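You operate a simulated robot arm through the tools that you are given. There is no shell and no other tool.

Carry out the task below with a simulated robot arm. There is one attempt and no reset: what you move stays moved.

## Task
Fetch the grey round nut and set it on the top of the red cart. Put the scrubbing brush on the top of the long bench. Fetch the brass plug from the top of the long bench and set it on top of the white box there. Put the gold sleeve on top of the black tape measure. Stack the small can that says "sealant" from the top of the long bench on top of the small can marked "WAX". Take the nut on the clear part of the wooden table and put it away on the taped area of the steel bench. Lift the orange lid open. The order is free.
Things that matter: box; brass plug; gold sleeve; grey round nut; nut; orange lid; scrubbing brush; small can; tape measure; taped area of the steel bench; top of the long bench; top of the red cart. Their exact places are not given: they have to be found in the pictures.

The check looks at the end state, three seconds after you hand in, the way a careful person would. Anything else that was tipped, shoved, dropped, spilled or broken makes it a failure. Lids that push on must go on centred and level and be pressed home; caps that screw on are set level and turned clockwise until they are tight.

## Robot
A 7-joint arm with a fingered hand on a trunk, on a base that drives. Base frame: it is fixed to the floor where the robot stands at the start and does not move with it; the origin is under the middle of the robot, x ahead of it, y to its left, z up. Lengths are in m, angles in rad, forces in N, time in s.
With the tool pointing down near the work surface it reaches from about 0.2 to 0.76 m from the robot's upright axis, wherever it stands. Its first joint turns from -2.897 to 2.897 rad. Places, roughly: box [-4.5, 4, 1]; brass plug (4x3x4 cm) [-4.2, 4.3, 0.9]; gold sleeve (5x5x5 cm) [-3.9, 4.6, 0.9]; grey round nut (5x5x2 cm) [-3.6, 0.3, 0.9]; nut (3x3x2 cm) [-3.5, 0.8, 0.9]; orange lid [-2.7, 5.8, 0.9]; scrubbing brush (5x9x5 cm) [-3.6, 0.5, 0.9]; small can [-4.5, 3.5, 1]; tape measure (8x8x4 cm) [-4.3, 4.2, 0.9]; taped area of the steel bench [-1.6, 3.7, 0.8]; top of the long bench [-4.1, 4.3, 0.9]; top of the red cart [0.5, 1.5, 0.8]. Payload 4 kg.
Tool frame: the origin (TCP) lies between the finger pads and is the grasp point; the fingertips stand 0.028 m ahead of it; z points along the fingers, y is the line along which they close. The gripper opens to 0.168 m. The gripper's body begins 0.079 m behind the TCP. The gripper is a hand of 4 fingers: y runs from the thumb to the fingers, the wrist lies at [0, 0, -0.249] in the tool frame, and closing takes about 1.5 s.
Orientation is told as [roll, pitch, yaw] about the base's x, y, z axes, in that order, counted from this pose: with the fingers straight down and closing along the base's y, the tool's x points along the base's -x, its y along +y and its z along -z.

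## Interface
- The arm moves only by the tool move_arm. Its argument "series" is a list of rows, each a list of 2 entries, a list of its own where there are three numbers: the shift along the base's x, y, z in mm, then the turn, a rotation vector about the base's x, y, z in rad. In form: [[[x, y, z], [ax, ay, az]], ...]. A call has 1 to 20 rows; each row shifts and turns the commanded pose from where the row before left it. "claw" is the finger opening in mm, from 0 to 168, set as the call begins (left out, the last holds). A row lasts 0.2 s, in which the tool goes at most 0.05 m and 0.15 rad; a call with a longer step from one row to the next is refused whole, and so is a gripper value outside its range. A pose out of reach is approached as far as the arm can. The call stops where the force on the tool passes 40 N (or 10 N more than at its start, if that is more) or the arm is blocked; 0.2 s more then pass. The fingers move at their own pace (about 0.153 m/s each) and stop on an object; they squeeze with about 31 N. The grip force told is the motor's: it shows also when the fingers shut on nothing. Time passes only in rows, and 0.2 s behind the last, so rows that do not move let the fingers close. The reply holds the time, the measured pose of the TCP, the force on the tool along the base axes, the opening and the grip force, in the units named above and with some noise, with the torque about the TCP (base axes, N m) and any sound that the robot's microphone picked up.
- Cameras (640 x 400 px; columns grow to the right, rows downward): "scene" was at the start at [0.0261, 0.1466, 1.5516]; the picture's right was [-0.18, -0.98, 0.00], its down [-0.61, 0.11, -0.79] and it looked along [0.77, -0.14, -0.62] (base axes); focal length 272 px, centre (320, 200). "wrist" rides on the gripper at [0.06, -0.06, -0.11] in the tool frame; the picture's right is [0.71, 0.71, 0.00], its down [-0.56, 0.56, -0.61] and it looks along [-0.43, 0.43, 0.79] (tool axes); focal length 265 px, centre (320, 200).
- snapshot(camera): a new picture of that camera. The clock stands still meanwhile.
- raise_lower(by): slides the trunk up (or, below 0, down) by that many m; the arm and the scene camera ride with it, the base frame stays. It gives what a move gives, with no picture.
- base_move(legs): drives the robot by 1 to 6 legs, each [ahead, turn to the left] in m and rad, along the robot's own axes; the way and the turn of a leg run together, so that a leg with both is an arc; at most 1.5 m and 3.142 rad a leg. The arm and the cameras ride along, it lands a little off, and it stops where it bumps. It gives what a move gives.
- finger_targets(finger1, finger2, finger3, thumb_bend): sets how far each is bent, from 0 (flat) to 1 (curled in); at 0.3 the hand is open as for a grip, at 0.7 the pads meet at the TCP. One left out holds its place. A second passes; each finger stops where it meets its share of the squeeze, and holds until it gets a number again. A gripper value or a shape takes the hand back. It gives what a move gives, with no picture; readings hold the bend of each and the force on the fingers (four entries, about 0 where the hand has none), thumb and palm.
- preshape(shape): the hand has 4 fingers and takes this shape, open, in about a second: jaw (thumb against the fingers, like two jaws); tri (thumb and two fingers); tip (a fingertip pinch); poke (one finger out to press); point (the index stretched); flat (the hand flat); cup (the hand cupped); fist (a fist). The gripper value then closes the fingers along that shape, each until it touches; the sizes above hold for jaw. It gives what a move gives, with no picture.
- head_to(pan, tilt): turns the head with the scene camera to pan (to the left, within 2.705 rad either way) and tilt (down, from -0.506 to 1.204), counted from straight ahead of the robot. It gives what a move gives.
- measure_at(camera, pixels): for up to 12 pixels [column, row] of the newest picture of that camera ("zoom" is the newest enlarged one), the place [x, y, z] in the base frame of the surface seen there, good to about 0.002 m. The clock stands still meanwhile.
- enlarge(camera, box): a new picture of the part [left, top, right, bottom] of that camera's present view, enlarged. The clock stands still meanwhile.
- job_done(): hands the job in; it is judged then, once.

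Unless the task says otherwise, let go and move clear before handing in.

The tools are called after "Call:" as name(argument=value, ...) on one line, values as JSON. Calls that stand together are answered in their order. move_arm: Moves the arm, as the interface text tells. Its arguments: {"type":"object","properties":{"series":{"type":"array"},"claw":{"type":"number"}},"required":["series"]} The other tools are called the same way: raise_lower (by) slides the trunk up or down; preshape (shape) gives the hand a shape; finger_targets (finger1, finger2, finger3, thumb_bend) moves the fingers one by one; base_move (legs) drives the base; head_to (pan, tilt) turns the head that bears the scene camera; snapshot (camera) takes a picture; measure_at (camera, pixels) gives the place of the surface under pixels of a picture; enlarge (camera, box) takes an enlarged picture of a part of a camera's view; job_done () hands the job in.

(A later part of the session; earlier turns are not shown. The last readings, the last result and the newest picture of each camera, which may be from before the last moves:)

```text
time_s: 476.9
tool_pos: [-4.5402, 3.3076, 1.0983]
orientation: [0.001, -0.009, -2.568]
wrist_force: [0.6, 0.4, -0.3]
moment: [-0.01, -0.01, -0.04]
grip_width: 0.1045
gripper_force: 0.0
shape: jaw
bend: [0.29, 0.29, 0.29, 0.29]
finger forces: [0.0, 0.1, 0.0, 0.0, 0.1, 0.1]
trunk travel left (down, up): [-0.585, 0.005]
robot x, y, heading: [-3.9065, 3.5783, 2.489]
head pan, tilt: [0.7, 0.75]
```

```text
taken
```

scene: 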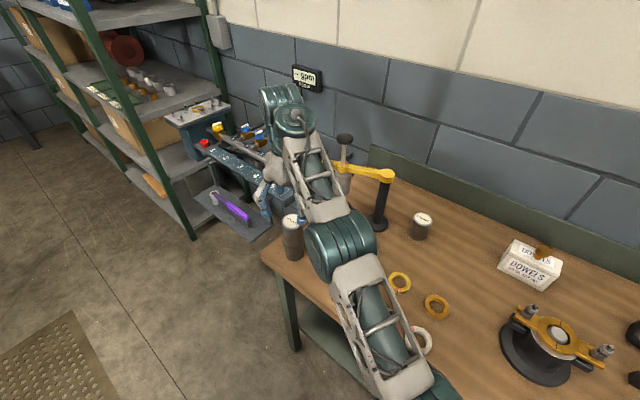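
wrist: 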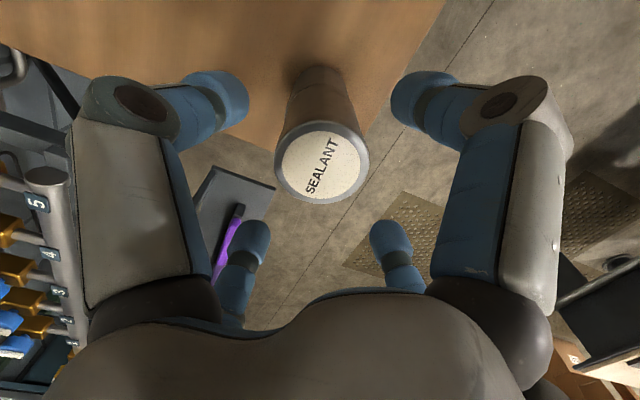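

The hand is clear above the stack. I'll swing it back to the tucked pose along the way it came, then check the stack.

Call:
move_arm(series=[[[20, 26, 10], [0, 0, 0]], [[19, 26, 10], [0, 0, 0]], [[19, 26, 10], [0, 0, 0]], [[19, 26, 10], [0, 0, 0]], [[19, 26, 10], [0, 0, 0]], [[19, 26, 5], [0, 0, 0]], [[22, 37, 0], [0, 0, -0.1226]], [[22, 37, 0], [0, 0, -0.1226]], [[22, 37, 0], [0, 0, -0.1226]], [[23, 38, 0], [0, 0, -0.1226]], [[23, 38, 0], [0, 0, -0.1226]], [[23, 38, 0], [0, 0, -0.1226]], [[23, 38, 0], [0, 0, -0.1226]], [[23, 38, 0], [0, 0, -0.1226]], [[22, 37, 0], [0, 0, -0.1226]], [[22, 37, 0], [0, 0, -0.1226]], [[0, 0, 0], [0, 0, 0]], [[0, 0, 0], [0, 0, 0]]])

Call:
enlarge(camera="scene", box=[240, 160, 480, 320])

```text
time_s: 480.7
tool_pos: [-4.2008, 3.8399, 1.1516]
orientation: [0.0, -0.009, 2.488]
wrist_force: [-0.9, 0.1, 0.3]
moment: [0.02, 0.02, 0.03]
grip_width: 0.1047
gripper_force: 0.1
shape: jaw
bend: [0.29, 0.29, 0.29, 0.29]
finger forces: [0.0, 0.0, 0.0, 0.0, 0.1, 0.1]
trunk travel left (down, up): [-0.585, 0.005]
robot x, y, heading: [-3.9065, 3.5793, 2.495]
head pan, tilt: [0.7, 0.75]
```

```text
2.50 times, centred on (360, 240) of scene
```

zoom: 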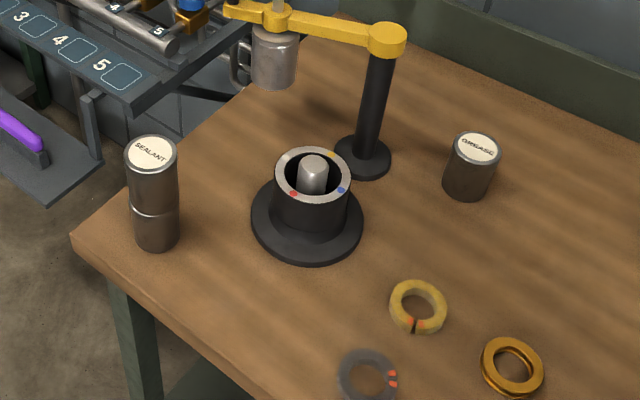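

SEALANT now stands on WAX, everything else in place. The brush remains on the wooden table; I'll approach it from the aisle, standing close to the table edge. I'll lower the trunk a little and go round by the steel-bench corner, in checked stages, avoiding the spot that gave trouble.

Call:
raise_lower(by=-0.08)

Call:
base_move(legs=[[-0.12, 0], [0, 1.851], [0.81, 0]])

Call:
head_to(pan=0.2, tilt=0.6)

Call:
snapshot(camera="scene")

```text
time_s: 481.9
tool_pos: [-4.2012, 3.8402, 1.0726]
orientation: [-0.001, -0.01, 2.49]
wrist_force: [-0.5, 0.3, 0.1]
moment: [0.0, 0.01, 0.02]
grip_width: 0.1048
gripper_force: 0.2
shape: jaw
bend: [0.29, 0.29, 0.29, 0.29]
finger forces: [0.0, 0.0, 0.0, 0.1, 0.0, 0.1]
trunk travel left (down, up): [-0.505, 0.085]
robot x, y, heading: [-3.9059, 3.5803, 2.498]
head pan, tilt: [0.7, 0.75]
```

```text
time_s: 491.5
tool_pos: [-4.2738, 2.3931, 1.0727]
orientation: [0.001, -0.009, -1.945]
wrist_force: [-0.3, 0.0, 0.4]
moment: [0.02, -0.04, -0.02]
grip_width: 0.105
gripper_force: 0.0
shape: jaw
bend: [0.29, 0.29, 0.29, 0.29]
finger forces: [0.1, 0.0, 0.1, 0.0, 0.0, 0.0]
trunk travel left (down, up): [-0.505, 0.085]
robot x, y, heading: [-4.0997, 2.7463, -1.945]
head pan, tilt: [0.7, 0.75]
```

```text
time_s: 492.5
tool_pos: [-4.2722, 2.3925, 1.0713]
orientation: [0.0, -0.009, -1.947]
wrist_force: [0.4, 0.0, 1.0]
moment: [-0.01, -0.03, -0.02]
grip_width: 0.1047
gripper_force: 0.1
shape: jaw
bend: [0.29, 0.29, 0.29, 0.29]
finger forces: [0.1, 0.0, 0.0, 0.0, 0.0, 0.0]
trunk travel left (down, up): [-0.505, 0.085]
robot x, y, heading: [-4.101, 2.7487, -1.942]
head pan, tilt: [0.201, 0.6]
```

```text
taken
```

scene: 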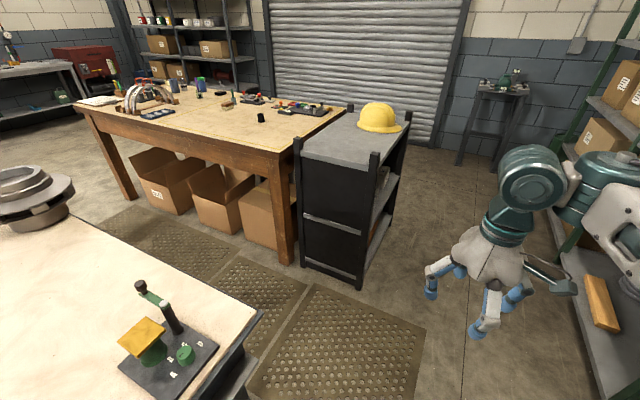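

The aisle mouth is visible between the steel bench corner (262,315) and the cabinet post (360,288). I'll measure both to set the path precisely.

Call:
measure_at(camera="scene", pixels=[[260, 315], [358, 288], [303, 268], [295, 150], [240, 330], [300, 150], [385, 330], [430, 380], [250, 370], [372, 155]])

```text
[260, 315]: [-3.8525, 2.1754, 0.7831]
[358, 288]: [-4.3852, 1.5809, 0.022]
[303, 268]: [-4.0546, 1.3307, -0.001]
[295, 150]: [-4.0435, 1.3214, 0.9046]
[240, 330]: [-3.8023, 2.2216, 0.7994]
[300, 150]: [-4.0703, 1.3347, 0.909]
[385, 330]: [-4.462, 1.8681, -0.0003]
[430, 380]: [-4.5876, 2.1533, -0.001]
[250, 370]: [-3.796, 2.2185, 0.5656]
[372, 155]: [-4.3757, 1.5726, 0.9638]
```

Call:
base_move(legs=[[0, 0.154], [0.46, 0], [0, 0.39], [0.4, 0]])

```text
time_s: 499.1
tool_pos: [-4.0834, 1.5204, 1.0772]
orientation: [-0.001, -0.007, -1.384]
wrist_force: [-0.4, -0.2, 0.5]
moment: [0.01, 0.02, 0.01]
grip_width: 0.1046
gripper_force: 0.0
shape: jaw
bend: [0.29, 0.29, 0.29, 0.29]
finger forces: [0.0, 0.0, 0.0, 0.0, 0.0, 0.0]
trunk travel left (down, up): [-0.505, 0.085]
robot x, y, heading: [-4.1284, 1.9103, -1.384]
head pan, tilt: [0.201, 0.6]
```

Through the mouth without trouble. I'll line up with the aisle and drive to opposite the brush.

Call:
base_move(legs=[[0, 0.754], [0.7, 0]])

Call:
base_move(legs=[[0.55, 0]])

```text
time_s: 505.0
tool_pos: [-3.2523, 1.2446, 1.0752]
orientation: [0.001, -0.006, -0.624]
wrist_force: [0.3, -0.4, 0.0]
moment: [0.01, 0.01, 0.01]
grip_width: 0.1045
gripper_force: 0.2
shape: jaw
bend: [0.29, 0.29, 0.29, 0.29]
finger forces: [0.0, 0.1, 0.0, 0.0, 0.0, 0.0]
trunk travel left (down, up): [-0.505, 0.085]
robot x, y, heading: [-3.5576, 1.501, -0.622]
head pan, tilt: [0.201, 0.6]
```

```text
time_s: 508.2
tool_pos: [-2.8062, 0.9279, 1.0786]
orientation: [0.0, -0.013, -0.623]
wrist_force: [0.5, -0.2, -0.1]
moment: [-0.01, 0.02, 0.03]
grip_width: 0.1049
gripper_force: 0.0
shape: jaw
bend: [0.29, 0.29, 0.29, 0.29]
finger forces: [0.0, 0.1, 0.0, 0.0, 0.0, 0.0]
trunk travel left (down, up): [-0.505, 0.085]
robot x, y, heading: [-3.1039, 1.1745, -0.623]
head pan, tilt: [0.201, 0.6]
```

I'm opposite the brush. Before turning right over the table I'll raise the trunk again and check the height of the arched parts I'd sweep over.

Call:
raise_lower(by=0.08)

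Call:
head_to(pan=-1.0, tilt=0.7)

Call:
snapshot(camera="scene")

```text
time_s: 509.4
tool_pos: [-2.8056, 0.9291, 1.1583]
orientation: [0.001, -0.011, -0.622]
wrist_force: [0.0, 0.4, 0.7]
moment: [-0.03, -0.02, 0.0]
grip_width: 0.105
gripper_force: 0.1
shape: jaw
bend: [0.29, 0.29, 0.29, 0.29]
finger forces: [0.0, 0.0, 0.0, 0.1, 0.0, 0.1]
trunk travel left (down, up): [-0.585, 0.005]
robot x, y, heading: [-3.1031, 1.1712, -0.623]
head pan, tilt: [0.201, 0.6]
```

```text
time_s: 510.8
tool_pos: [-2.8056, 0.927, 1.1597]
orientation: [-0.001, -0.013, -0.623]
wrist_force: [0.4, -0.2, -0.1]
moment: [0.0, -0.02, 0.0]
grip_width: 0.1048
gripper_force: 0.0
shape: jaw
bend: [0.29, 0.29, 0.29, 0.29]
finger forces: [0.1, 0.0, 0.0, 0.1, 0.1, 0.0]
trunk travel left (down, up): [-0.585, 0.005]
robot x, y, heading: [-3.1024, 1.1797, -0.622]
head pan, tilt: [-1.0, 0.7]
```

```text
taken
```

scene: 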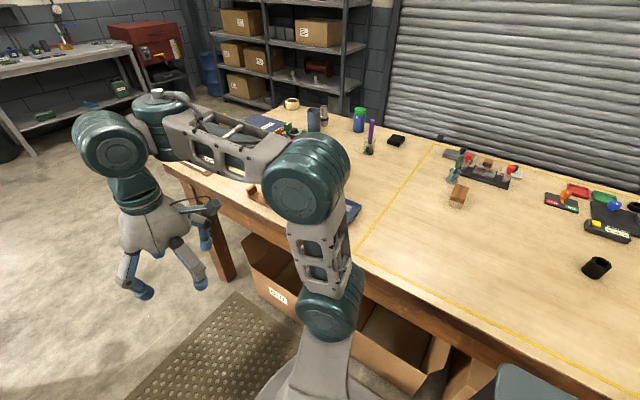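

The hand is now at 1.16 m, well above the arches (about 1.05 m). I'll turn right to face the table.

Call:
base_move(legs=[[0, -1.59]])

Call:
head_to(pan=0.0, tilt=0.75)

Call:
snapshot(camera="scene")

```text
time_s: 515.0
tool_pos: [-3.3551, 0.8808, 1.1598]
orientation: [0.0, -0.012, -2.208]
wrist_force: [0.0, 0.5, 0.1]
moment: [-0.01, 0.03, 0.01]
grip_width: 0.105
gripper_force: 0.0
shape: jaw
bend: [0.29, 0.29, 0.29, 0.29]
finger forces: [0.0, 0.1, 0.1, 0.0, 0.0, 0.0]
trunk travel left (down, up): [-0.585, 0.005]
robot x, y, heading: [-3.1061, 1.1737, -2.204]
head pan, tilt: [-1.0, 0.7]
```

```text
time_s: 516.3
tool_pos: [-3.3544, 0.8796, 1.1579]
orientation: [0.0, -0.012, -2.206]
wrist_force: [0.5, -0.1, -0.1]
moment: [-0.02, -0.03, -0.01]
grip_width: 0.105
gripper_force: 0.1
shape: jaw
bend: [0.29, 0.29, 0.29, 0.29]
finger forces: [0.0, 0.0, 0.0, 0.1, 0.0, 0.0]
trunk travel left (down, up): [-0.585, 0.005]
robot x, y, heading: [-3.1058, 1.1751, -2.211]
head pan, tilt: [0.0, 0.75]
```

```text
taken
```

scene: 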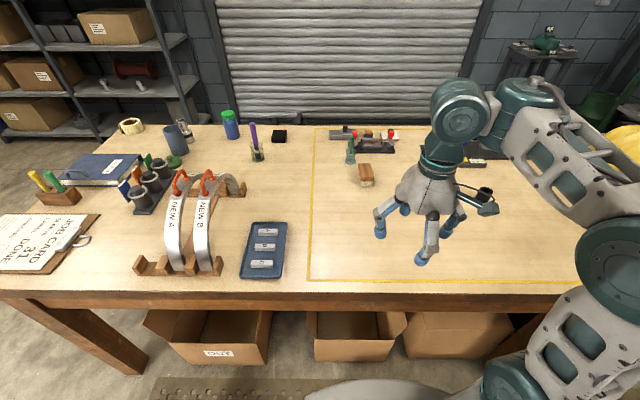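

The brush is at (365,175). I'll measure it and check how far the cardboard boxes under the table stick out before moving closer.

Call:
enlarge(camera="scene", box=[325, 140, 405, 200])

Call:
measure_at(camera="scene", pixels=[[350, 357], [315, 345], [395, 345], [390, 318], [440, 355], [480, 320], [220, 345], [355, 298], [355, 310], [250, 310], [410, 318], [350, 338]])

```text
6.67 times, centred on (365, 170) of scene
```

zoom: 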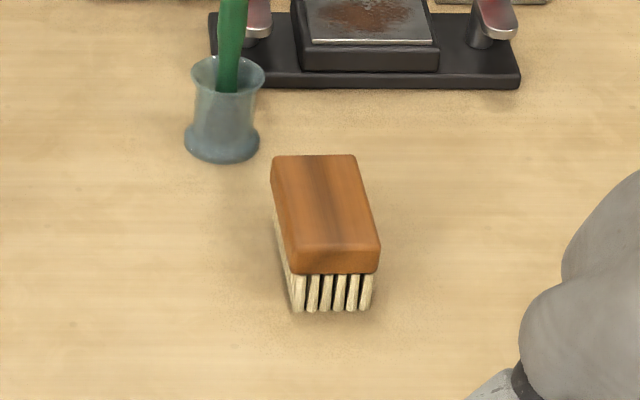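

```text
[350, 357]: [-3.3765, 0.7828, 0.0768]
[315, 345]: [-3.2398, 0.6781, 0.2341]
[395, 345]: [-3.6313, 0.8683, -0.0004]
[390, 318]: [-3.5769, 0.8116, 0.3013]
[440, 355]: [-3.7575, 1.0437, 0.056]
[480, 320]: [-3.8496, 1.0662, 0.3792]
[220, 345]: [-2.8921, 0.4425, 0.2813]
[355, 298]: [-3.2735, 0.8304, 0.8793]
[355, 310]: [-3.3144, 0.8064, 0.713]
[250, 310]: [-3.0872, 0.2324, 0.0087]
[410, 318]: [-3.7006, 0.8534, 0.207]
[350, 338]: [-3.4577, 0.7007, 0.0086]
```

The boxes sit 10 cm behind the table edge, so I can stand closer. Now the brush's corners.

Call:
measure_at(camera="zoom", pixels=[[278, 162], [350, 160], [374, 240], [294, 243], [325, 200], [335, 260], [330, 300], [300, 300], [370, 300], [222, 150], [225, 70], [300, 265]])

```text
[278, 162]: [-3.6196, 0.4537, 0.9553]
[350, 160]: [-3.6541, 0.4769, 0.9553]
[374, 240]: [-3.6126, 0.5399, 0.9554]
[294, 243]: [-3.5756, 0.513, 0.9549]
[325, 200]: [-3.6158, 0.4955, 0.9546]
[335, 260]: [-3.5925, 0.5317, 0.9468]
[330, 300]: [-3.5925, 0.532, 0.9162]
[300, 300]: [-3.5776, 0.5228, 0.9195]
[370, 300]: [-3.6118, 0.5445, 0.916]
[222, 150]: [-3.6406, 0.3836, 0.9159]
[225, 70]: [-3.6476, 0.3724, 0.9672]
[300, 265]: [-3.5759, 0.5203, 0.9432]
```

The brush's centre is (-3.6155, 0.4959), top z=0.955, long axis straight toward me. I'll roll 12 cm closer (base stays clear of the boxes) so it comes within 0.73 m.

Call:
base_move(legs=[[0.12, -0.005]])

Call:
move_arm(series=[[[-13, -26, 0], [0, 0, 0.035]], [[-20, -34, -10], [0, 0, 0]], [[-20, -34, -15], [0, 0, 0]], [[-20, -34, -20], [0, 0, 0]], [[-20, -34, -20], [0, 0, 0]], [[0, 0, 0], [0, 0, 0]]], claw=128)

Call:
snapshot(camera="wrist")

```text
time_s: 517.5
tool_pos: [-3.4302, 0.7837, 1.1576]
orientation: [0.0, -0.01, -2.214]
wrist_force: [-1.1, -0.7, 0.7]
moment: [0.0, -0.02, 0.01]
grip_width: 0.105
gripper_force: 0.0
shape: jaw
bend: [0.29, 0.29, 0.29, 0.29]
finger forces: [0.0, 0.0, 0.0, 0.0, 0.1, 0.0]
trunk travel left (down, up): [-0.585, 0.005]
robot x, y, heading: [-3.176, 1.0792, -2.213]
head pan, tilt: [0.0, 0.75]
```

```text
time_s: 518.9
tool_pos: [-3.5221, 0.6204, 1.0885]
orientation: [-0.001, -0.013, -2.178]
wrist_force: [0.1, -0.2, -1.0]
moment: [-0.01, -0.02, -0.01]
grip_width: 0.1277
gripper_force: 0.1
shape: jaw
bend: [0.24, 0.24, 0.24, 0.24]
finger forces: [0.0, 0.1, 0.1, 0.0, 0.0, 0.0]
trunk travel left (down, up): [-0.585, 0.005]
robot x, y, heading: [-3.1764, 1.0759, -2.213]
head pan, tilt: [0.0, 0.75]
```

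```text
taken
```

wrist: 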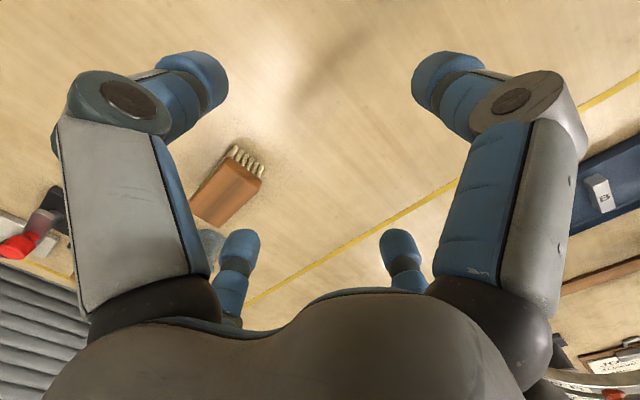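

The glass with the green handle is 12 cm beyond the brush, near the far finger's line, so I'll turn the hand -0.09 rad, use a 114 mm opening and keep the centre 5 mm toward me. Moving over the brush now.

Call:
move_arm(series=[[[-22, -30, -8], [0, 0, -0.0225]], [[-23, -30, -10], [0, 0, -0.0225]], [[-23, -30, -12], [0, 0, -0.0225]], [[-22, -31, -15], [0, 0, -0.0225]], [[0, 0, 0], [0, 0, 0]], [[0, 0, 0], [0, 0, 0]]], claw=114)

Call:
snapshot(camera="wrist")

Call:
enlarge(camera="scene", box=[300, 80, 460, 240])

```text
time_s: 520.3
tool_pos: [-3.6119, 0.4996, 1.0418]
orientation: [0.0, -0.012, -2.267]
wrist_force: [0.8, -0.5, -0.4]
moment: [-0.01, 0.02, 0.01]
grip_width: 0.1146
gripper_force: 0.1
shape: jaw
bend: [0.26, 0.26, 0.26, 0.26]
finger forces: [0.0, 0.0, 0.0, 0.0, 0.0, 0.0]
trunk travel left (down, up): [-0.585, 0.005]
robot x, y, heading: [-3.1755, 1.0747, -2.21]
head pan, tilt: [0.0, 0.75]
```

```text
taken
```

wrist: 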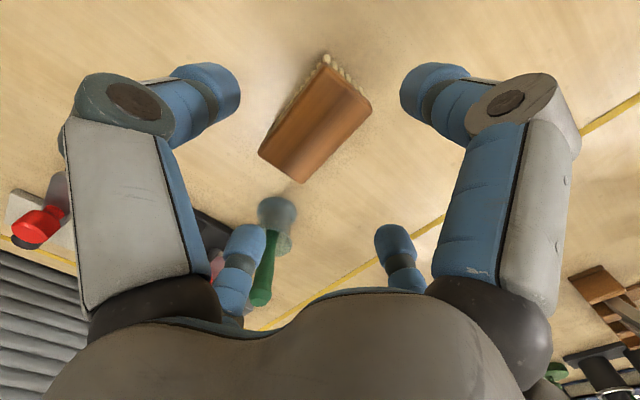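

```text
2.50 times, centred on (380, 160) of scene
```

zoom: 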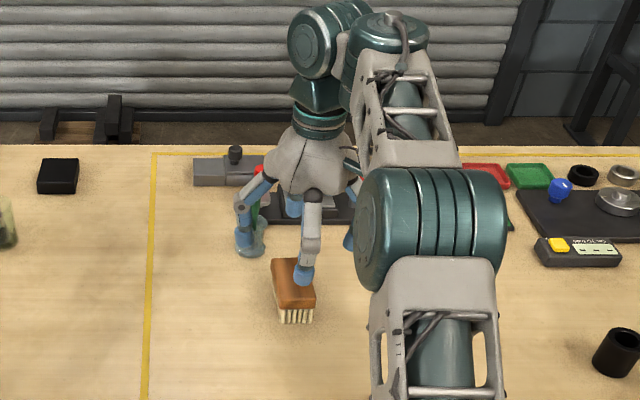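

Reached without trouble. I'll measure the brush from the wrist camera for the final centring.

Call:
measure_at(camera="wrist", pixels=[[262, 152], [300, 180], [370, 108], [325, 72], [315, 128], [280, 165], [347, 90], [290, 110], [340, 145]])

```text
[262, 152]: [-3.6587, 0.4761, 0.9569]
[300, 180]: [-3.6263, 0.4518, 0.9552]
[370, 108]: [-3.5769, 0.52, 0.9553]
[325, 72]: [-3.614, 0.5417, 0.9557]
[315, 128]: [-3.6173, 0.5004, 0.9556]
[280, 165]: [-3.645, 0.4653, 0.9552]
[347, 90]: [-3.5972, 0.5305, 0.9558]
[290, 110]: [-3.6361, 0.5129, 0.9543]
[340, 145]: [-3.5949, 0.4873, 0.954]
```

Brush centre (-3.619, 0.4975). I'll shift 4.5 mm and descend, pausing to look before the last part.

Call:
move_arm(series=[[[-4, 1, -25], [0, 0, 0]], [[0, 0, -25], [0, 0, 0]], [[0, 0, -12], [0, 0, 0]], [[0, 0, 0], [0, 0, 0]]])

Call:
snapshot(camera="wrist")

Call:
enlarge(camera="scene", box=[320, 110, 440, 210])

```text
time_s: 521.3
tool_pos: [-3.6148, 0.502, 0.9818]
orientation: [-0.001, -0.012, -2.267]
wrist_force: [-0.1, 0.2, 0.2]
moment: [-0.02, 0.03, 0.01]
grip_width: 0.1145
gripper_force: 0.0
shape: jaw
bend: [0.26, 0.26, 0.26, 0.26]
finger forces: [0.0, 0.0, 0.1, 0.0, 0.0, 0.0]
trunk travel left (down, up): [-0.585, 0.005]
robot x, y, heading: [-3.1744, 1.0795, -2.215]
head pan, tilt: [0.0, 0.75]
```

```text
taken
```

wrist: 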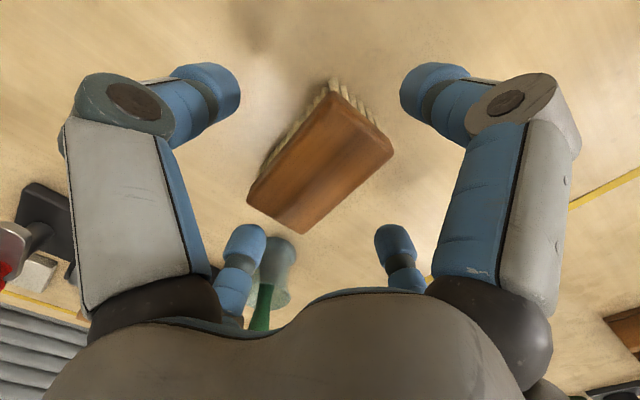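

```text
4.00 times, centred on (380, 160) of scene
```

zoom: 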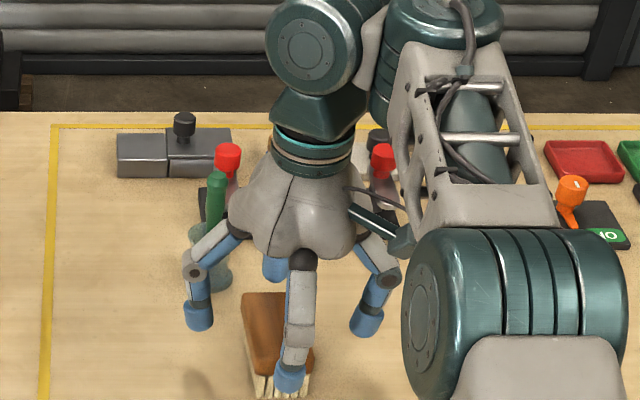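

The brush lies between the fingers and the glass stays outside them. I'll go down the last 22 mm and close.

Call:
move_arm(series=[[[-1, 0, -12], [0, 0, 0]], [[0, 0, -9], [0, 0, 0]], [[0, 0, 0], [0, 0, 0]]])

Call:
move_arm(series=[[[0, 0, 0], [0, 0, 0]], [[0, 0, 0], [0, 0, 0]], [[0, 0, 0], [0, 0, 0]], [[0, 0, 0], [0, 0, 0]], [[0, 0, 0], [0, 0, 0]], [[0, 0, 0], [0, 0, 0]], [[0, 0, 0], [0, 0, 0]], [[0, 0, 0], [0, 0, 0]]], claw=20)

Call:
snapshot(camera="wrist")

```text
time_s: 522.1
tool_pos: [-3.6165, 0.5023, 0.9603]
orientation: [-0.001, -0.013, -2.266]
wrist_force: [0.0, 0.1, 0.1]
moment: [-0.01, -0.02, 0.02]
grip_width: 0.1145
gripper_force: 0.0
shape: jaw
bend: [0.26, 0.26, 0.26, 0.26]
finger forces: [0.1, 0.0, 0.0, 0.0, 0.1, 0.0]
trunk travel left (down, up): [-0.585, 0.005]
robot x, y, heading: [-3.172, 1.0736, -2.214]
head pan, tilt: [0.0, 0.75]
```

```text
time_s: 523.9
tool_pos: [-3.6161, 0.5017, 0.9603]
orientation: [0.0, -0.012, -2.267]
wrist_force: [-0.3, 1.2, 0.8]
moment: [0.01, -0.03, -0.01]
grip_width: 0.0579
gripper_force: 31.5
shape: jaw
bend: [0.36, 0.79, 0.36, 0.48]
finger forces: [32.5, 26.8, 32.5, 0.0, 22.8, 0.1]
trunk travel left (down, up): [-0.585, 0.005]
robot x, y, heading: [-3.1727, 1.0734, -2.215]
head pan, tilt: [0.0, 0.75]
```

```text
taken
```

wrist: 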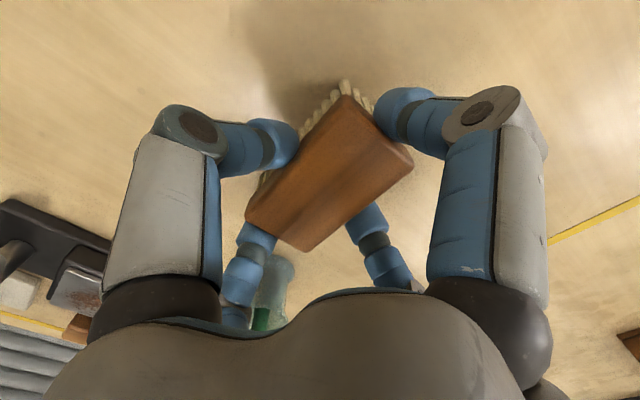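

All four fingers hold the brush. I'll lift it straight up, then draw it back toward me.

Call:
move_arm(series=[[[0, 0, 10], [0, 0, 0]], [[0, 0, 25], [0, 0, 0]], [[0, 0, 30], [0, 0, 0]], [[5, 8, 20], [0, 0, 0]], [[22, 30, 15], [0, 0, 0]], [[23, 32, 15], [0, 0, 0]], [[23, 32, 12], [0, 0, 0.01]], [[23, 32, 12], [0, 0, 0.02]], [[23, 32, 10], [0, 0, 0.02]], [[23, 32, 8], [0, 0, 0]], [[23, 32, 8], [0, 0, 0]], [[23, 32, 8], [0, 0, 0]], [[10, 15, 0], [0, 0, 0]], [[0, 0, 0], [0, 0, 0]]])

Call:
snapshot(camera="scene")

Call:
snapshot(camera="wrist")

```text
time_s: 526.9
tool_pos: [-3.4202, 0.7779, 1.1353]
orientation: [0.0, -0.01, -2.22]
wrist_force: [-0.3, 0.1, -1.7]
moment: [0.0, 0.01, 0.01]
grip_width: 0.0579
gripper_force: 31.1
shape: jaw
bend: [0.36, 0.79, 0.36, 0.48]
finger forces: [31.9, 26.2, 32.4, 0.0, 23.2, 0.0]
trunk travel left (down, up): [-0.585, 0.005]
robot x, y, heading: [-3.1778, 1.0793, -2.21]
head pan, tilt: [0.0, 0.75]
```

```text
taken
```

scene: 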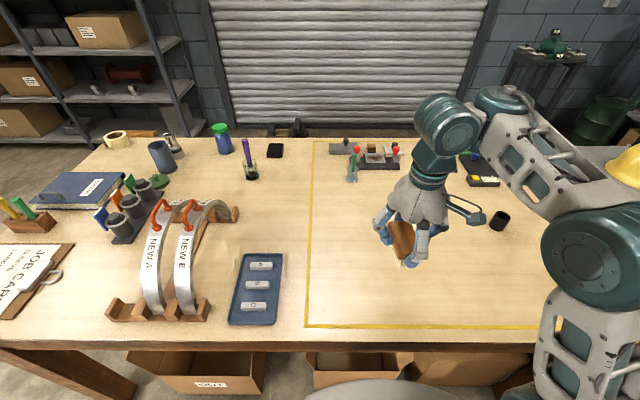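

```text
taken
```

wrist: 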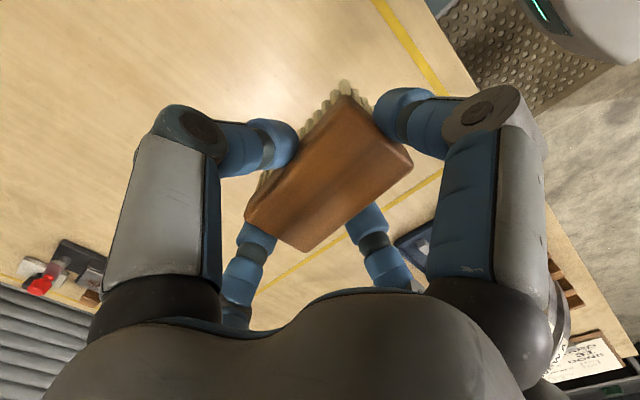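

The brush is held and the table is otherwise untouched. I'll back off, turn into the aisle, lower the trunk a bit, and go back the same way to the long bench.

Call:
base_move(legs=[[-0.12, 0], [0, -1.576]])

Call:
raise_lower(by=-0.08)

```text
time_s: 532.1
tool_pos: [-3.3962, 1.4264, 1.1358]
orientation: [0.0, -0.01, 2.469]
wrist_force: [-0.4, -0.3, -1.8]
moment: [0.01, -0.01, 0.02]
grip_width: 0.0578
gripper_force: 31.2
shape: jaw
bend: [0.36, 0.79, 0.36, 0.48]
finger forces: [31.2, 26.5, 32.2, 0.1, 23.4, 0.0]
trunk travel left (down, up): [-0.585, 0.005]
robot x, y, heading: [-3.1014, 1.1721, 2.477]
head pan, tilt: [0.0, 0.75]
```

```text
time_s: 533.2
tool_pos: [-3.3971, 1.4269, 1.0531]
orientation: [0.0, -0.01, 2.469]
wrist_force: [-0.3, -0.2, -1.2]
moment: [-0.02, -0.01, -0.01]
grip_width: 0.0578
gripper_force: 31.2
shape: jaw
bend: [0.36, 0.79, 0.36, 0.48]
finger forces: [31.4, 26.3, 32.2, 0.1, 23.5, 0.0]
trunk travel left (down, up): [-0.505, 0.085]
robot x, y, heading: [-3.1013, 1.1756, 2.478]
head pan, tilt: [0.0, 0.75]
```

Call:
base_move(legs=[[0, 0.05], [0.7, 0]])

Call:
base_move(legs=[[0.555, 0]])

```text
time_s: 537.5
tool_pos: [-3.9916, 1.8162, 1.0527]
orientation: [0.0, -0.01, 2.527]
wrist_force: [-1.2, 0.2, -1.0]
moment: [0.0, 0.01, 0.0]
grip_width: 0.0579
gripper_force: 30.8
shape: jaw
bend: [0.36, 0.79, 0.36, 0.48]
finger forces: [31.3, 26.3, 32.1, 0.1, 23.5, 0.0]
trunk travel left (down, up): [-0.505, 0.085]
robot x, y, heading: [-3.6858, 1.5804, 2.532]
head pan, tilt: [0.0, 0.75]
```

```text
time_s: 540.7
tool_pos: [-4.4369, 2.1339, 1.0507]
orientation: [-0.001, -0.01, 2.519]
wrist_force: [0.4, 0.4, -1.5]
moment: [0.0, 0.0, 0.03]
grip_width: 0.0577
gripper_force: 31.0
shape: jaw
bend: [0.36, 0.79, 0.36, 0.48]
finger forces: [31.3, 26.3, 32.2, 0.0, 23.6, 0.0]
trunk travel left (down, up): [-0.505, 0.085]
robot x, y, heading: [-4.1321, 1.8968, 2.531]
head pan, tilt: [0.0, 0.75]
```

At the aisle mouth. I'll round the steel-bench corner into the corridor as before.

Call:
base_move(legs=[[0, -0.793], [0.41, 0], [0, -0.386], [0.46, 0]])

```text
time_s: 548.9
tool_pos: [-4.0045, 3.1302, 1.0462]
orientation: [0.002, -0.01, 1.352]
wrist_force: [0.1, 0.8, -1.6]
moment: [0.02, 0.0, 0.0]
grip_width: 0.0579
gripper_force: 31.1
shape: jaw
bend: [0.36, 0.79, 0.36, 0.48]
finger forces: [30.8, 26.5, 32.0, 0.1, 23.8, 0.0]
trunk travel left (down, up): [-0.505, 0.085]
robot x, y, heading: [-4.1035, 2.7548, 1.358]
head pan, tilt: [0.0, 0.75]
```

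Past it without trouble. I'll raise the trunk again and drive to face the bench's clear front strip beside the white box.

Call:
raise_lower(by=0.08)

Call:
base_move(legs=[[0, -0.1735], [0.82, 0], [0, 1.31]])

Call:
head_to(pan=0.1, tilt=0.8)

Call:
snapshot(camera="scene")

```text
time_s: 550.0
tool_pos: [-4.0043, 3.1304, 1.1258]
orientation: [0.0, -0.011, 1.353]
wrist_force: [0.4, -0.6, -1.1]
moment: [-0.03, 0.03, 0.02]
grip_width: 0.0577
gripper_force: 30.6
shape: jaw
bend: [0.36, 0.79, 0.36, 0.48]
finger forces: [31.0, 26.4, 32.1, 0.0, 23.8, 0.0]
trunk travel left (down, up): [-0.585, 0.005]
robot x, y, heading: [-4.1025, 2.7582, 1.357]
head pan, tilt: [0.0, 0.75]
```

```text
time_s: 558.4
tool_pos: [-4.0949, 3.7553, 1.126]
orientation: [-0.001, -0.011, 2.507]
wrist_force: [-0.1, 0.3, -2.4]
moment: [-0.01, 0.01, 0.02]
grip_width: 0.0577
gripper_force: 31.0
shape: jaw
bend: [0.36, 0.79, 0.36, 0.48]
finger forces: [30.4, 26.4, 32.0, 0.1, 23.9, 0.0]
trunk travel left (down, up): [-0.585, 0.005]
robot x, y, heading: [-3.7894, 3.5129, 2.511]
head pan, tilt: [0.0, 0.75]
```

```text
time_s: 559.0
tool_pos: [-4.0933, 3.7562, 1.1251]
orientation: [-0.001, -0.009, 2.506]
wrist_force: [0.7, -1.0, -1.3]
moment: [0.0, 0.03, 0.02]
grip_width: 0.058
gripper_force: 31.3
shape: jaw
bend: [0.36, 0.79, 0.36, 0.48]
finger forces: [30.4, 26.5, 32.1, 0.0, 23.9, 0.1]
trunk travel left (down, up): [-0.585, 0.005]
robot x, y, heading: [-3.7916, 3.5142, 2.509]
head pan, tilt: [0.099, 0.799]
```

```text
taken
```

scene: 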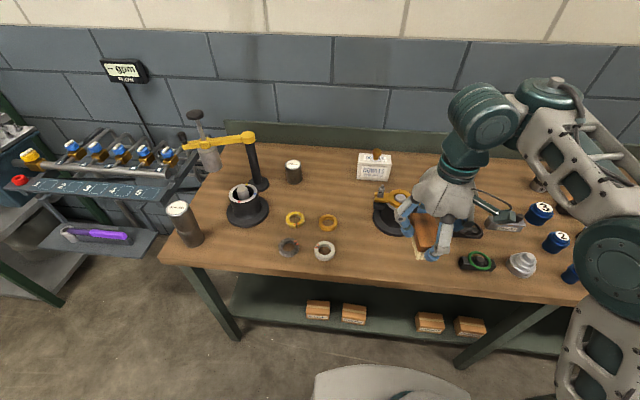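

The front strip between the white ring (325,250) and the green-wheel valve (477,260) is clear. I'll measure points there.

Call:
measure_at(camera="scene", pixels=[[370, 265], [385, 270], [400, 275], [335, 255], [462, 268], [385, 235], [400, 291], [350, 262], [440, 270], [300, 255]])

Call:
enlarge(camera="scene", box=[300, 190, 500, 310])

```text
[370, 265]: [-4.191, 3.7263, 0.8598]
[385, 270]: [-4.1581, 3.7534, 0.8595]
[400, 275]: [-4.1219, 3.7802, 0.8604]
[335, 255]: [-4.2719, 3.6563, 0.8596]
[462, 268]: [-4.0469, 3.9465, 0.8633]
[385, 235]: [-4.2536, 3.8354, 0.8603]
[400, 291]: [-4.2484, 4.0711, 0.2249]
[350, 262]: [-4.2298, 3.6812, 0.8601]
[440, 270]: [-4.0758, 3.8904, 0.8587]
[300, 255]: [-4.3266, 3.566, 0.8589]
```

```text
3.20 times, centred on (400, 250) of scene
```

zoom: 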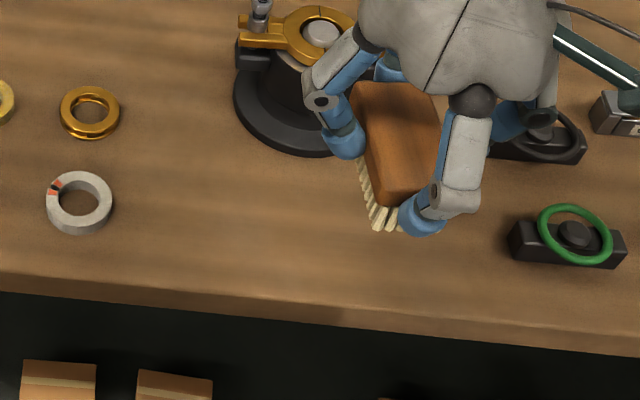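

I'll check the spot between the flange base and the green-wheel valve from above with the wrist camera.

Call:
snapshot(camera="wrist")

Call:
measure_at(camera="wrist", pixels=[[300, 60], [280, 90], [250, 60], [340, 60], [220, 60], [360, 90], [240, 110], [400, 60], [300, 30], [260, 30]])

```text
taken
```

wrist: 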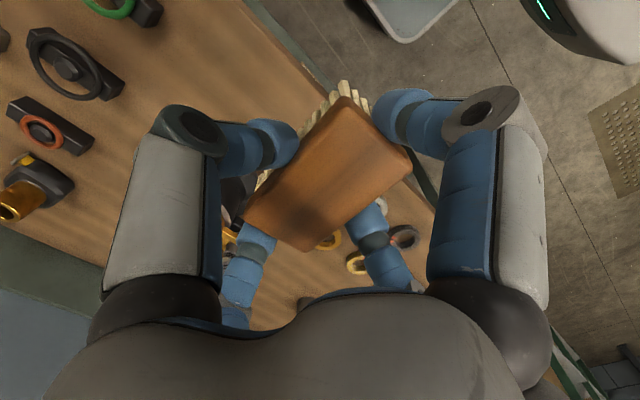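

```text
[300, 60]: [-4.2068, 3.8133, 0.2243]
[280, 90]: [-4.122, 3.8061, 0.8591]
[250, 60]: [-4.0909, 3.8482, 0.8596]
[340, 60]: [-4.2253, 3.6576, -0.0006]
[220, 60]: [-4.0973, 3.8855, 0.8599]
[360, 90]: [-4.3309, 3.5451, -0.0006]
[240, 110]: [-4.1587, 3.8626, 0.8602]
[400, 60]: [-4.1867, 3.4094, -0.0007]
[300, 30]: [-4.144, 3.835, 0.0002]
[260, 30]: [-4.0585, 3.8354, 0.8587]
```

The wood between is clear there. I'll measure the nearest ends of the two wheel valves to be sure of the margins.

Call:
measure_at(camera="wrist", pixels=[[120, 92], [155, 15], [130, 15], [90, 150], [235, 190], [215, 200], [100, 90], [185, 60], [160, 90]])

```text
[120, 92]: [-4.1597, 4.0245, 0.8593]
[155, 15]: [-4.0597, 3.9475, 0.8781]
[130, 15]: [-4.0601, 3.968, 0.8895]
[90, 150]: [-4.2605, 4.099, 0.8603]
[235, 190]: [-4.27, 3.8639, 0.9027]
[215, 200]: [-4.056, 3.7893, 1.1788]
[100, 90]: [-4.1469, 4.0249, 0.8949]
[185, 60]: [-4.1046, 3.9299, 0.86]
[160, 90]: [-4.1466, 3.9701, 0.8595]
```

Margins are at least 9 cm around (-4.135, 3.865). I'll move over it and lower to about 3 cm above the bench.

Call:
move_arm(series=[[[-14, 36, 0], [0, 0, 0]], [[-14, 36, 0], [0, 0, 0]], [[-14, 37, 0], [0, 0, 0]], [[0, 0, -40], [0, 0, 0]], [[0, 0, -45], [0, 0, 0]], [[0, 0, -45], [0, 0, 0]], [[0, 0, -35], [0, 0, 0]], [[0, 0, -20], [0, 0, 0]], [[0, 0, 0], [0, 0, 0]]])

Call:
enlarge(camera="scene", box=[330, 170, 500, 300])

Call:
snapshot(camera="wrist")

```text
time_s: 561.0
tool_pos: [-4.1363, 3.8634, 0.9411]
orientation: [0.0, -0.01, 2.506]
wrist_force: [0.0, -0.5, -1.5]
moment: [-0.02, 0.02, -0.01]
grip_width: 0.0578
gripper_force: 31.1
shape: jaw
bend: [0.36, 0.79, 0.36, 0.48]
finger forces: [30.3, 26.0, 32.0, 0.0, 24.2, 0.0]
trunk travel left (down, up): [-0.585, 0.005]
robot x, y, heading: [-3.7915, 3.5155, 2.507]
head pan, tilt: [0.099, 0.799]
```

```text
3.08 times, centred on (415, 235) of scene
```

zoom: 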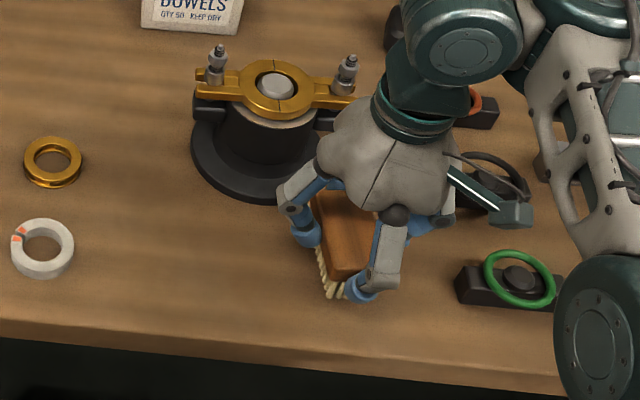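

```text
taken
```

wrist: 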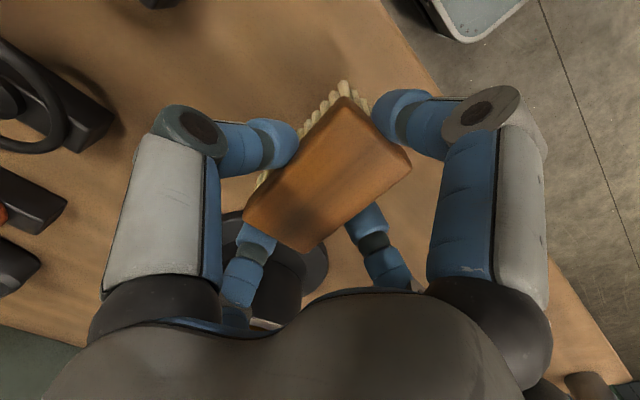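

Clear on all sides. I'll lower the last bit and feel for the bench.

Call:
move_arm(series=[[[0, 0, -12], [0, 0, 0]], [[0, 0, -8], [0, 0, 0]], [[0, 0, -4], [0, 0, 0]], [[0, 0, 0], [0, 0, 0]]])

Call:
move_arm(series=[[[0, 0, -1], [0, 0, 0]], [[0, 0, -1], [0, 0, 0]], [[0, 0, -1], [0, 0, 0]], [[0, 0, 0], [0, 0, 0]]])

Call:
move_arm(series=[[[0, 0, -1], [0, 0, 0]], [[0, 0, -1], [0, 0, 0]], [[0, 0, 0], [0, 0, 0]]])

```text
time_s: 562.0
tool_pos: [-4.1372, 3.8646, 0.9168]
orientation: [0.001, -0.011, 2.505]
wrist_force: [0.3, 0.0, -1.1]
moment: [-0.02, 0.0, -0.02]
grip_width: 0.0579
gripper_force: 31.4
shape: jaw
bend: [0.36, 0.79, 0.36, 0.48]
finger forces: [30.2, 26.2, 32.1, 0.0, 24.2, 0.0]
trunk travel left (down, up): [-0.585, 0.005]
robot x, y, heading: [-3.7895, 3.513, 2.503]
head pan, tilt: [0.099, 0.799]
```

```text
time_s: 563.0
tool_pos: [-4.1359, 3.8649, 0.9126]
orientation: [-0.001, -0.01, 2.508]
wrist_force: [0.1, 0.1, -2.1]
moment: [-0.04, 0.02, 0.0]
grip_width: 0.0581
gripper_force: 30.8
shape: jaw
bend: [0.36, 0.79, 0.36, 0.48]
finger forces: [30.3, 26.0, 32.0, 0.0, 24.2, 0.0]
trunk travel left (down, up): [-0.585, 0.005]
robot x, y, heading: [-3.7901, 3.5124, 2.507]
head pan, tilt: [0.099, 0.799]
```

```text
time_s: 563.9
tool_pos: [-4.1364, 3.8645, 0.913]
orientation: [0.0, -0.009, 2.506]
wrist_force: [-0.3, -0.3, -1.8]
moment: [-0.02, 0.01, 0.01]
grip_width: 0.0577
gripper_force: 31.3
shape: jaw
bend: [0.36, 0.79, 0.36, 0.48]
finger forces: [30.2, 26.0, 32.1, 0.1, 24.2, 0.0]
trunk travel left (down, up): [-0.585, 0.005]
robot x, y, heading: [-3.7931, 3.5136, 2.511]
head pan, tilt: [0.099, 0.799]
```

Call:
move_arm(series=[[[0, 0, -1], [0, 0, 0]], [[0, 0, -1], [0, 0, 0]], [[0, 0, 0], [0, 0, 0]]])

Call:
move_arm(series=[[[0, 0, -1], [0, 0, 0]], [[0, 0, 0], [0, 0, 0]]])

Call:
move_arm(series=[[[0, 0, -1], [0, 0, 0]], [[0, 0, 0], [0, 0, 0]]])

```text
time_s: 564.6
tool_pos: [-4.1368, 3.8644, 0.9096]
orientation: [-0.002, -0.011, 2.506]
wrist_force: [0.0, 0.7, 2.2]
moment: [0.07, 0.09, 0.0]
grip_width: 0.0579
gripper_force: 31.3
shape: jaw
bend: [0.36, 0.79, 0.36, 0.48]
finger forces: [30.4, 26.2, 32.6, 0.1, 24.4, 0.0]
trunk travel left (down, up): [-0.585, 0.005]
robot x, y, heading: [-3.7916, 3.5163, 2.508]
head pan, tilt: [0.099, 0.799]
```

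```text
time_s: 565.2
tool_pos: [-4.1358, 3.8657, 0.9095]
orientation: [0.0, -0.012, 2.507]
wrist_force: [-1.2, 2.1, 7.6]
moment: [0.14, 0.13, 0.01]
grip_width: 0.0578
gripper_force: 31.0
shape: jaw
bend: [0.36, 0.79, 0.36, 0.48]
finger forces: [30.8, 27.2, 33.5, 0.0, 25.5, 0.1]
trunk travel left (down, up): [-0.585, 0.005]
robot x, y, heading: [-3.7918, 3.5147, 2.513]
head pan, tilt: [0.099, 0.799]
```

```text
time_s: 565.9
tool_pos: [-4.1348, 3.8649, 0.9093]
orientation: [0.0, -0.015, 2.506]
wrist_force: [-2.1, 1.8, 23.4]
moment: [0.06, 0.13, -0.02]
grip_width: 0.0584
gripper_force: 30.5
shape: jaw
bend: [0.36, 0.79, 0.36, 0.48]
finger forces: [32.6, 29.4, 35.2, 0.0, 27.5, 0.0]
trunk travel left (down, up): [-0.585, 0.005]
robot x, y, heading: [-3.7929, 3.5148, 2.507]
head pan, tilt: [0.099, 0.799]
```

The brush rests on the bench (+23 N). I'll ease up 1 mm, open to 104 mm, and rise.

Call:
move_arm(series=[[[0, 0, 1], [0, 0, 0]], [[0, 0, 0], [0, 0, 0]]])

Call:
move_arm(series=[[[0, 0, 0], [0, 0, 0]], [[0, 0, 0], [0, 0, 0]], [[0, 0, 0], [0, 0, 0]], [[0, 0, 0], [0, 0, 0]], [[0, 0, 0], [0, 0, 0]], [[0, 0, 0], [0, 0, 0]]], claw=106)

Call:
snapshot(camera="wrist")

```text
time_s: 566.5
tool_pos: [-4.1356, 3.8651, 0.9094]
orientation: [0.002, -0.012, 2.507]
wrist_force: [-3.4, 1.4, 21.2]
moment: [0.14, 0.24, 0.01]
grip_width: 0.0583
gripper_force: 30.9
shape: jaw
bend: [0.36, 0.79, 0.36, 0.48]
finger forces: [32.4, 29.4, 35.4, 0.1, 27.4, 0.0]
trunk travel left (down, up): [-0.585, 0.005]
robot x, y, heading: [-3.7931, 3.5156, 2.51]
head pan, tilt: [0.099, 0.799]
```

```text
time_s: 567.9
tool_pos: [-4.1363, 3.8654, 0.908]
orientation: [0.0, -0.01, 2.506]
wrist_force: [0.1, 0.2, 0.2]
moment: [0.02, 0.0, 0.01]
grip_width: 0.1055
gripper_force: 0.0
shape: jaw
bend: [0.29, 0.29, 0.29, 0.28]
finger forces: [0.1, 0.1, 0.1, 0.0, 0.1, 0.0]
trunk travel left (down, up): [-0.585, 0.005]
robot x, y, heading: [-3.7945, 3.5184, 2.51]
head pan, tilt: [0.099, 0.799]
```

```text
taken
```

wrist: 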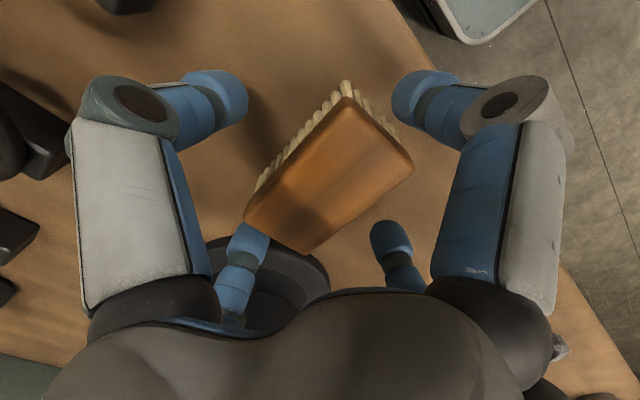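

The brush stands free. I'll rise straight up, tuck the arm, and look over the bench.

Call:
move_arm(series=[[[0, 0, 10], [0, 0, 0]], [[0, 0, 25], [0, 0, 0]], [[0, 0, 40], [0, 0, 0]], [[0, 0, 45], [0, 0, 0]], [[0, 0, 45], [0, 0, 0]], [[0, 0, 45], [0, 0, 0]], [[14, -36, 20], [0, 0, 0]], [[14, -36, 10], [0, 0, 0]], [[14, -37, 0], [0, 0, 0]], [[0, 0, 0], [0, 0, 0]]])

Call:
snapshot(camera="scene")

Call:
enlarge(camera="scene", box=[300, 130, 500, 300])

```text
time_s: 570.0
tool_pos: [-4.0929, 3.7549, 1.1504]
orientation: [0.0, -0.011, 2.507]
wrist_force: [0.0, 0.1, 0.5]
moment: [0.04, 0.0, -0.01]
grip_width: 0.1052
gripper_force: 0.1
shape: jaw
bend: [0.28, 0.28, 0.28, 0.28]
finger forces: [0.0, 0.0, 0.0, 0.0, 0.0, 0.1]
trunk travel left (down, up): [-0.585, 0.005]
robot x, y, heading: [-3.7907, 3.5139, 2.508]
head pan, tilt: [0.099, 0.799]
```

```text
taken
```

scene: 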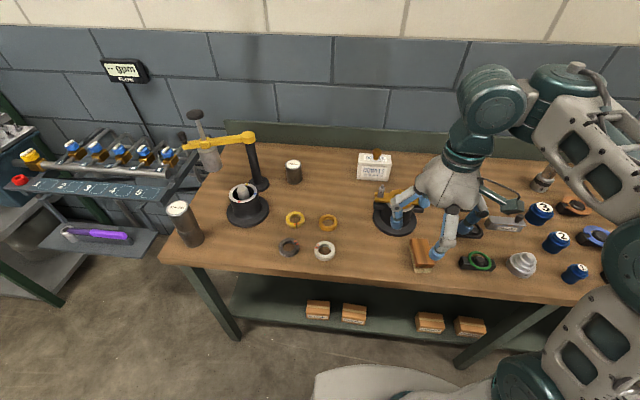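

```text
2.35 times, centred on (400, 215) of scene
```

zoom: 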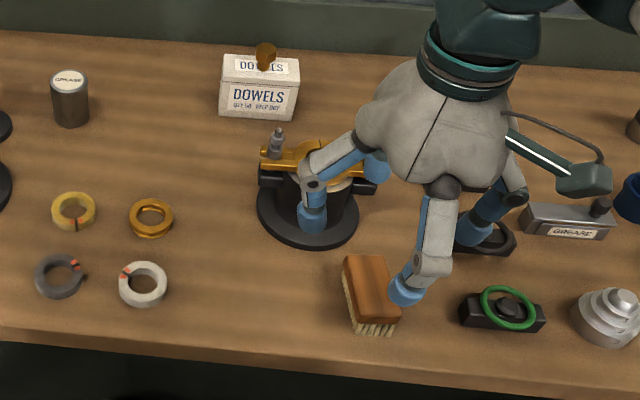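

The brush stands on the long bench. Before handing in I'll back off a bit and check every result from here with the head camera.

Call:
base_move(legs=[[-0.12, 0]])

Call:
head_to(pan=-0.5, tilt=0.6)

Call:
snapshot(camera="scene")

Call:
head_to(pan=-1.5, tilt=0.3)

Call:
snapshot(camera="scene")

```text
time_s: 571.3
tool_pos: [-3.9977, 3.6848, 1.1512]
orientation: [-0.001, -0.011, 2.506]
wrist_force: [0.6, 0.2, -0.2]
moment: [-0.02, 0.02, 0.03]
grip_width: 0.1057
gripper_force: 0.0
shape: jaw
bend: [0.28, 0.28, 0.28, 0.28]
finger forces: [0.0, 0.1, 0.0, 0.1, 0.1, 0.1]
trunk travel left (down, up): [-0.585, 0.005]
robot x, y, heading: [-3.6989, 3.4458, 2.509]
head pan, tilt: [0.099, 0.799]
```

```text
time_s: 572.3
tool_pos: [-3.998, 3.6855, 1.1501]
orientation: [0.0, -0.01, 2.506]
wrist_force: [-0.3, 1.3, 0.9]
moment: [-0.03, 0.0, 0.01]
grip_width: 0.1054
gripper_force: 0.0
shape: jaw
bend: [0.28, 0.28, 0.28, 0.28]
finger forces: [0.1, 0.0, 0.0, 0.0, 0.1, 0.0]
trunk travel left (down, up): [-0.585, 0.005]
robot x, y, heading: [-3.6933, 3.442, 2.508]
head pan, tilt: [-0.499, 0.6]
```

```text
taken
```

scene: 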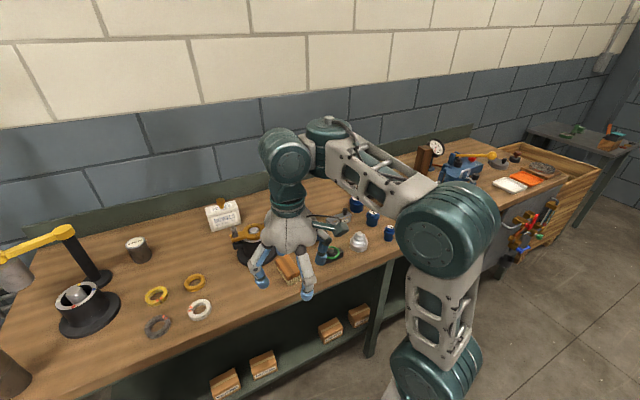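

```text
time_s: 573.5
tool_pos: [-3.9975, 3.685, 1.1498]
orientation: [0.001, -0.01, 2.506]
wrist_force: [-0.7, 0.5, -0.1]
moment: [-0.01, 0.01, 0.0]
grip_width: 0.1056
gripper_force: 0.1
shape: jaw
bend: [0.28, 0.28, 0.28, 0.28]
finger forces: [0.1, 0.1, 0.0, 0.0, 0.0, 0.0]
trunk travel left (down, up): [-0.585, 0.005]
robot x, y, heading: [-3.6947, 3.4444, 2.513]
head pan, tilt: [-1.499, 0.3]
```

```text
taken
```

scene: 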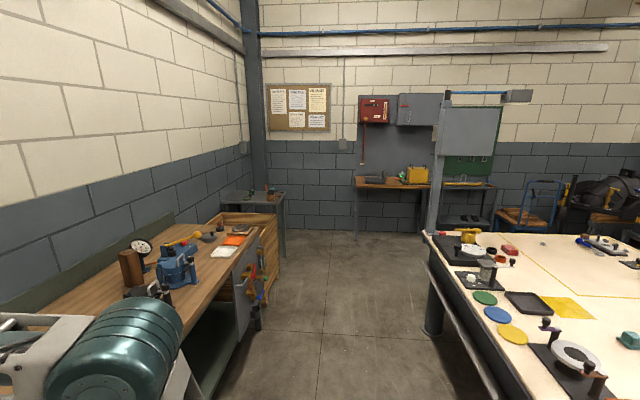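

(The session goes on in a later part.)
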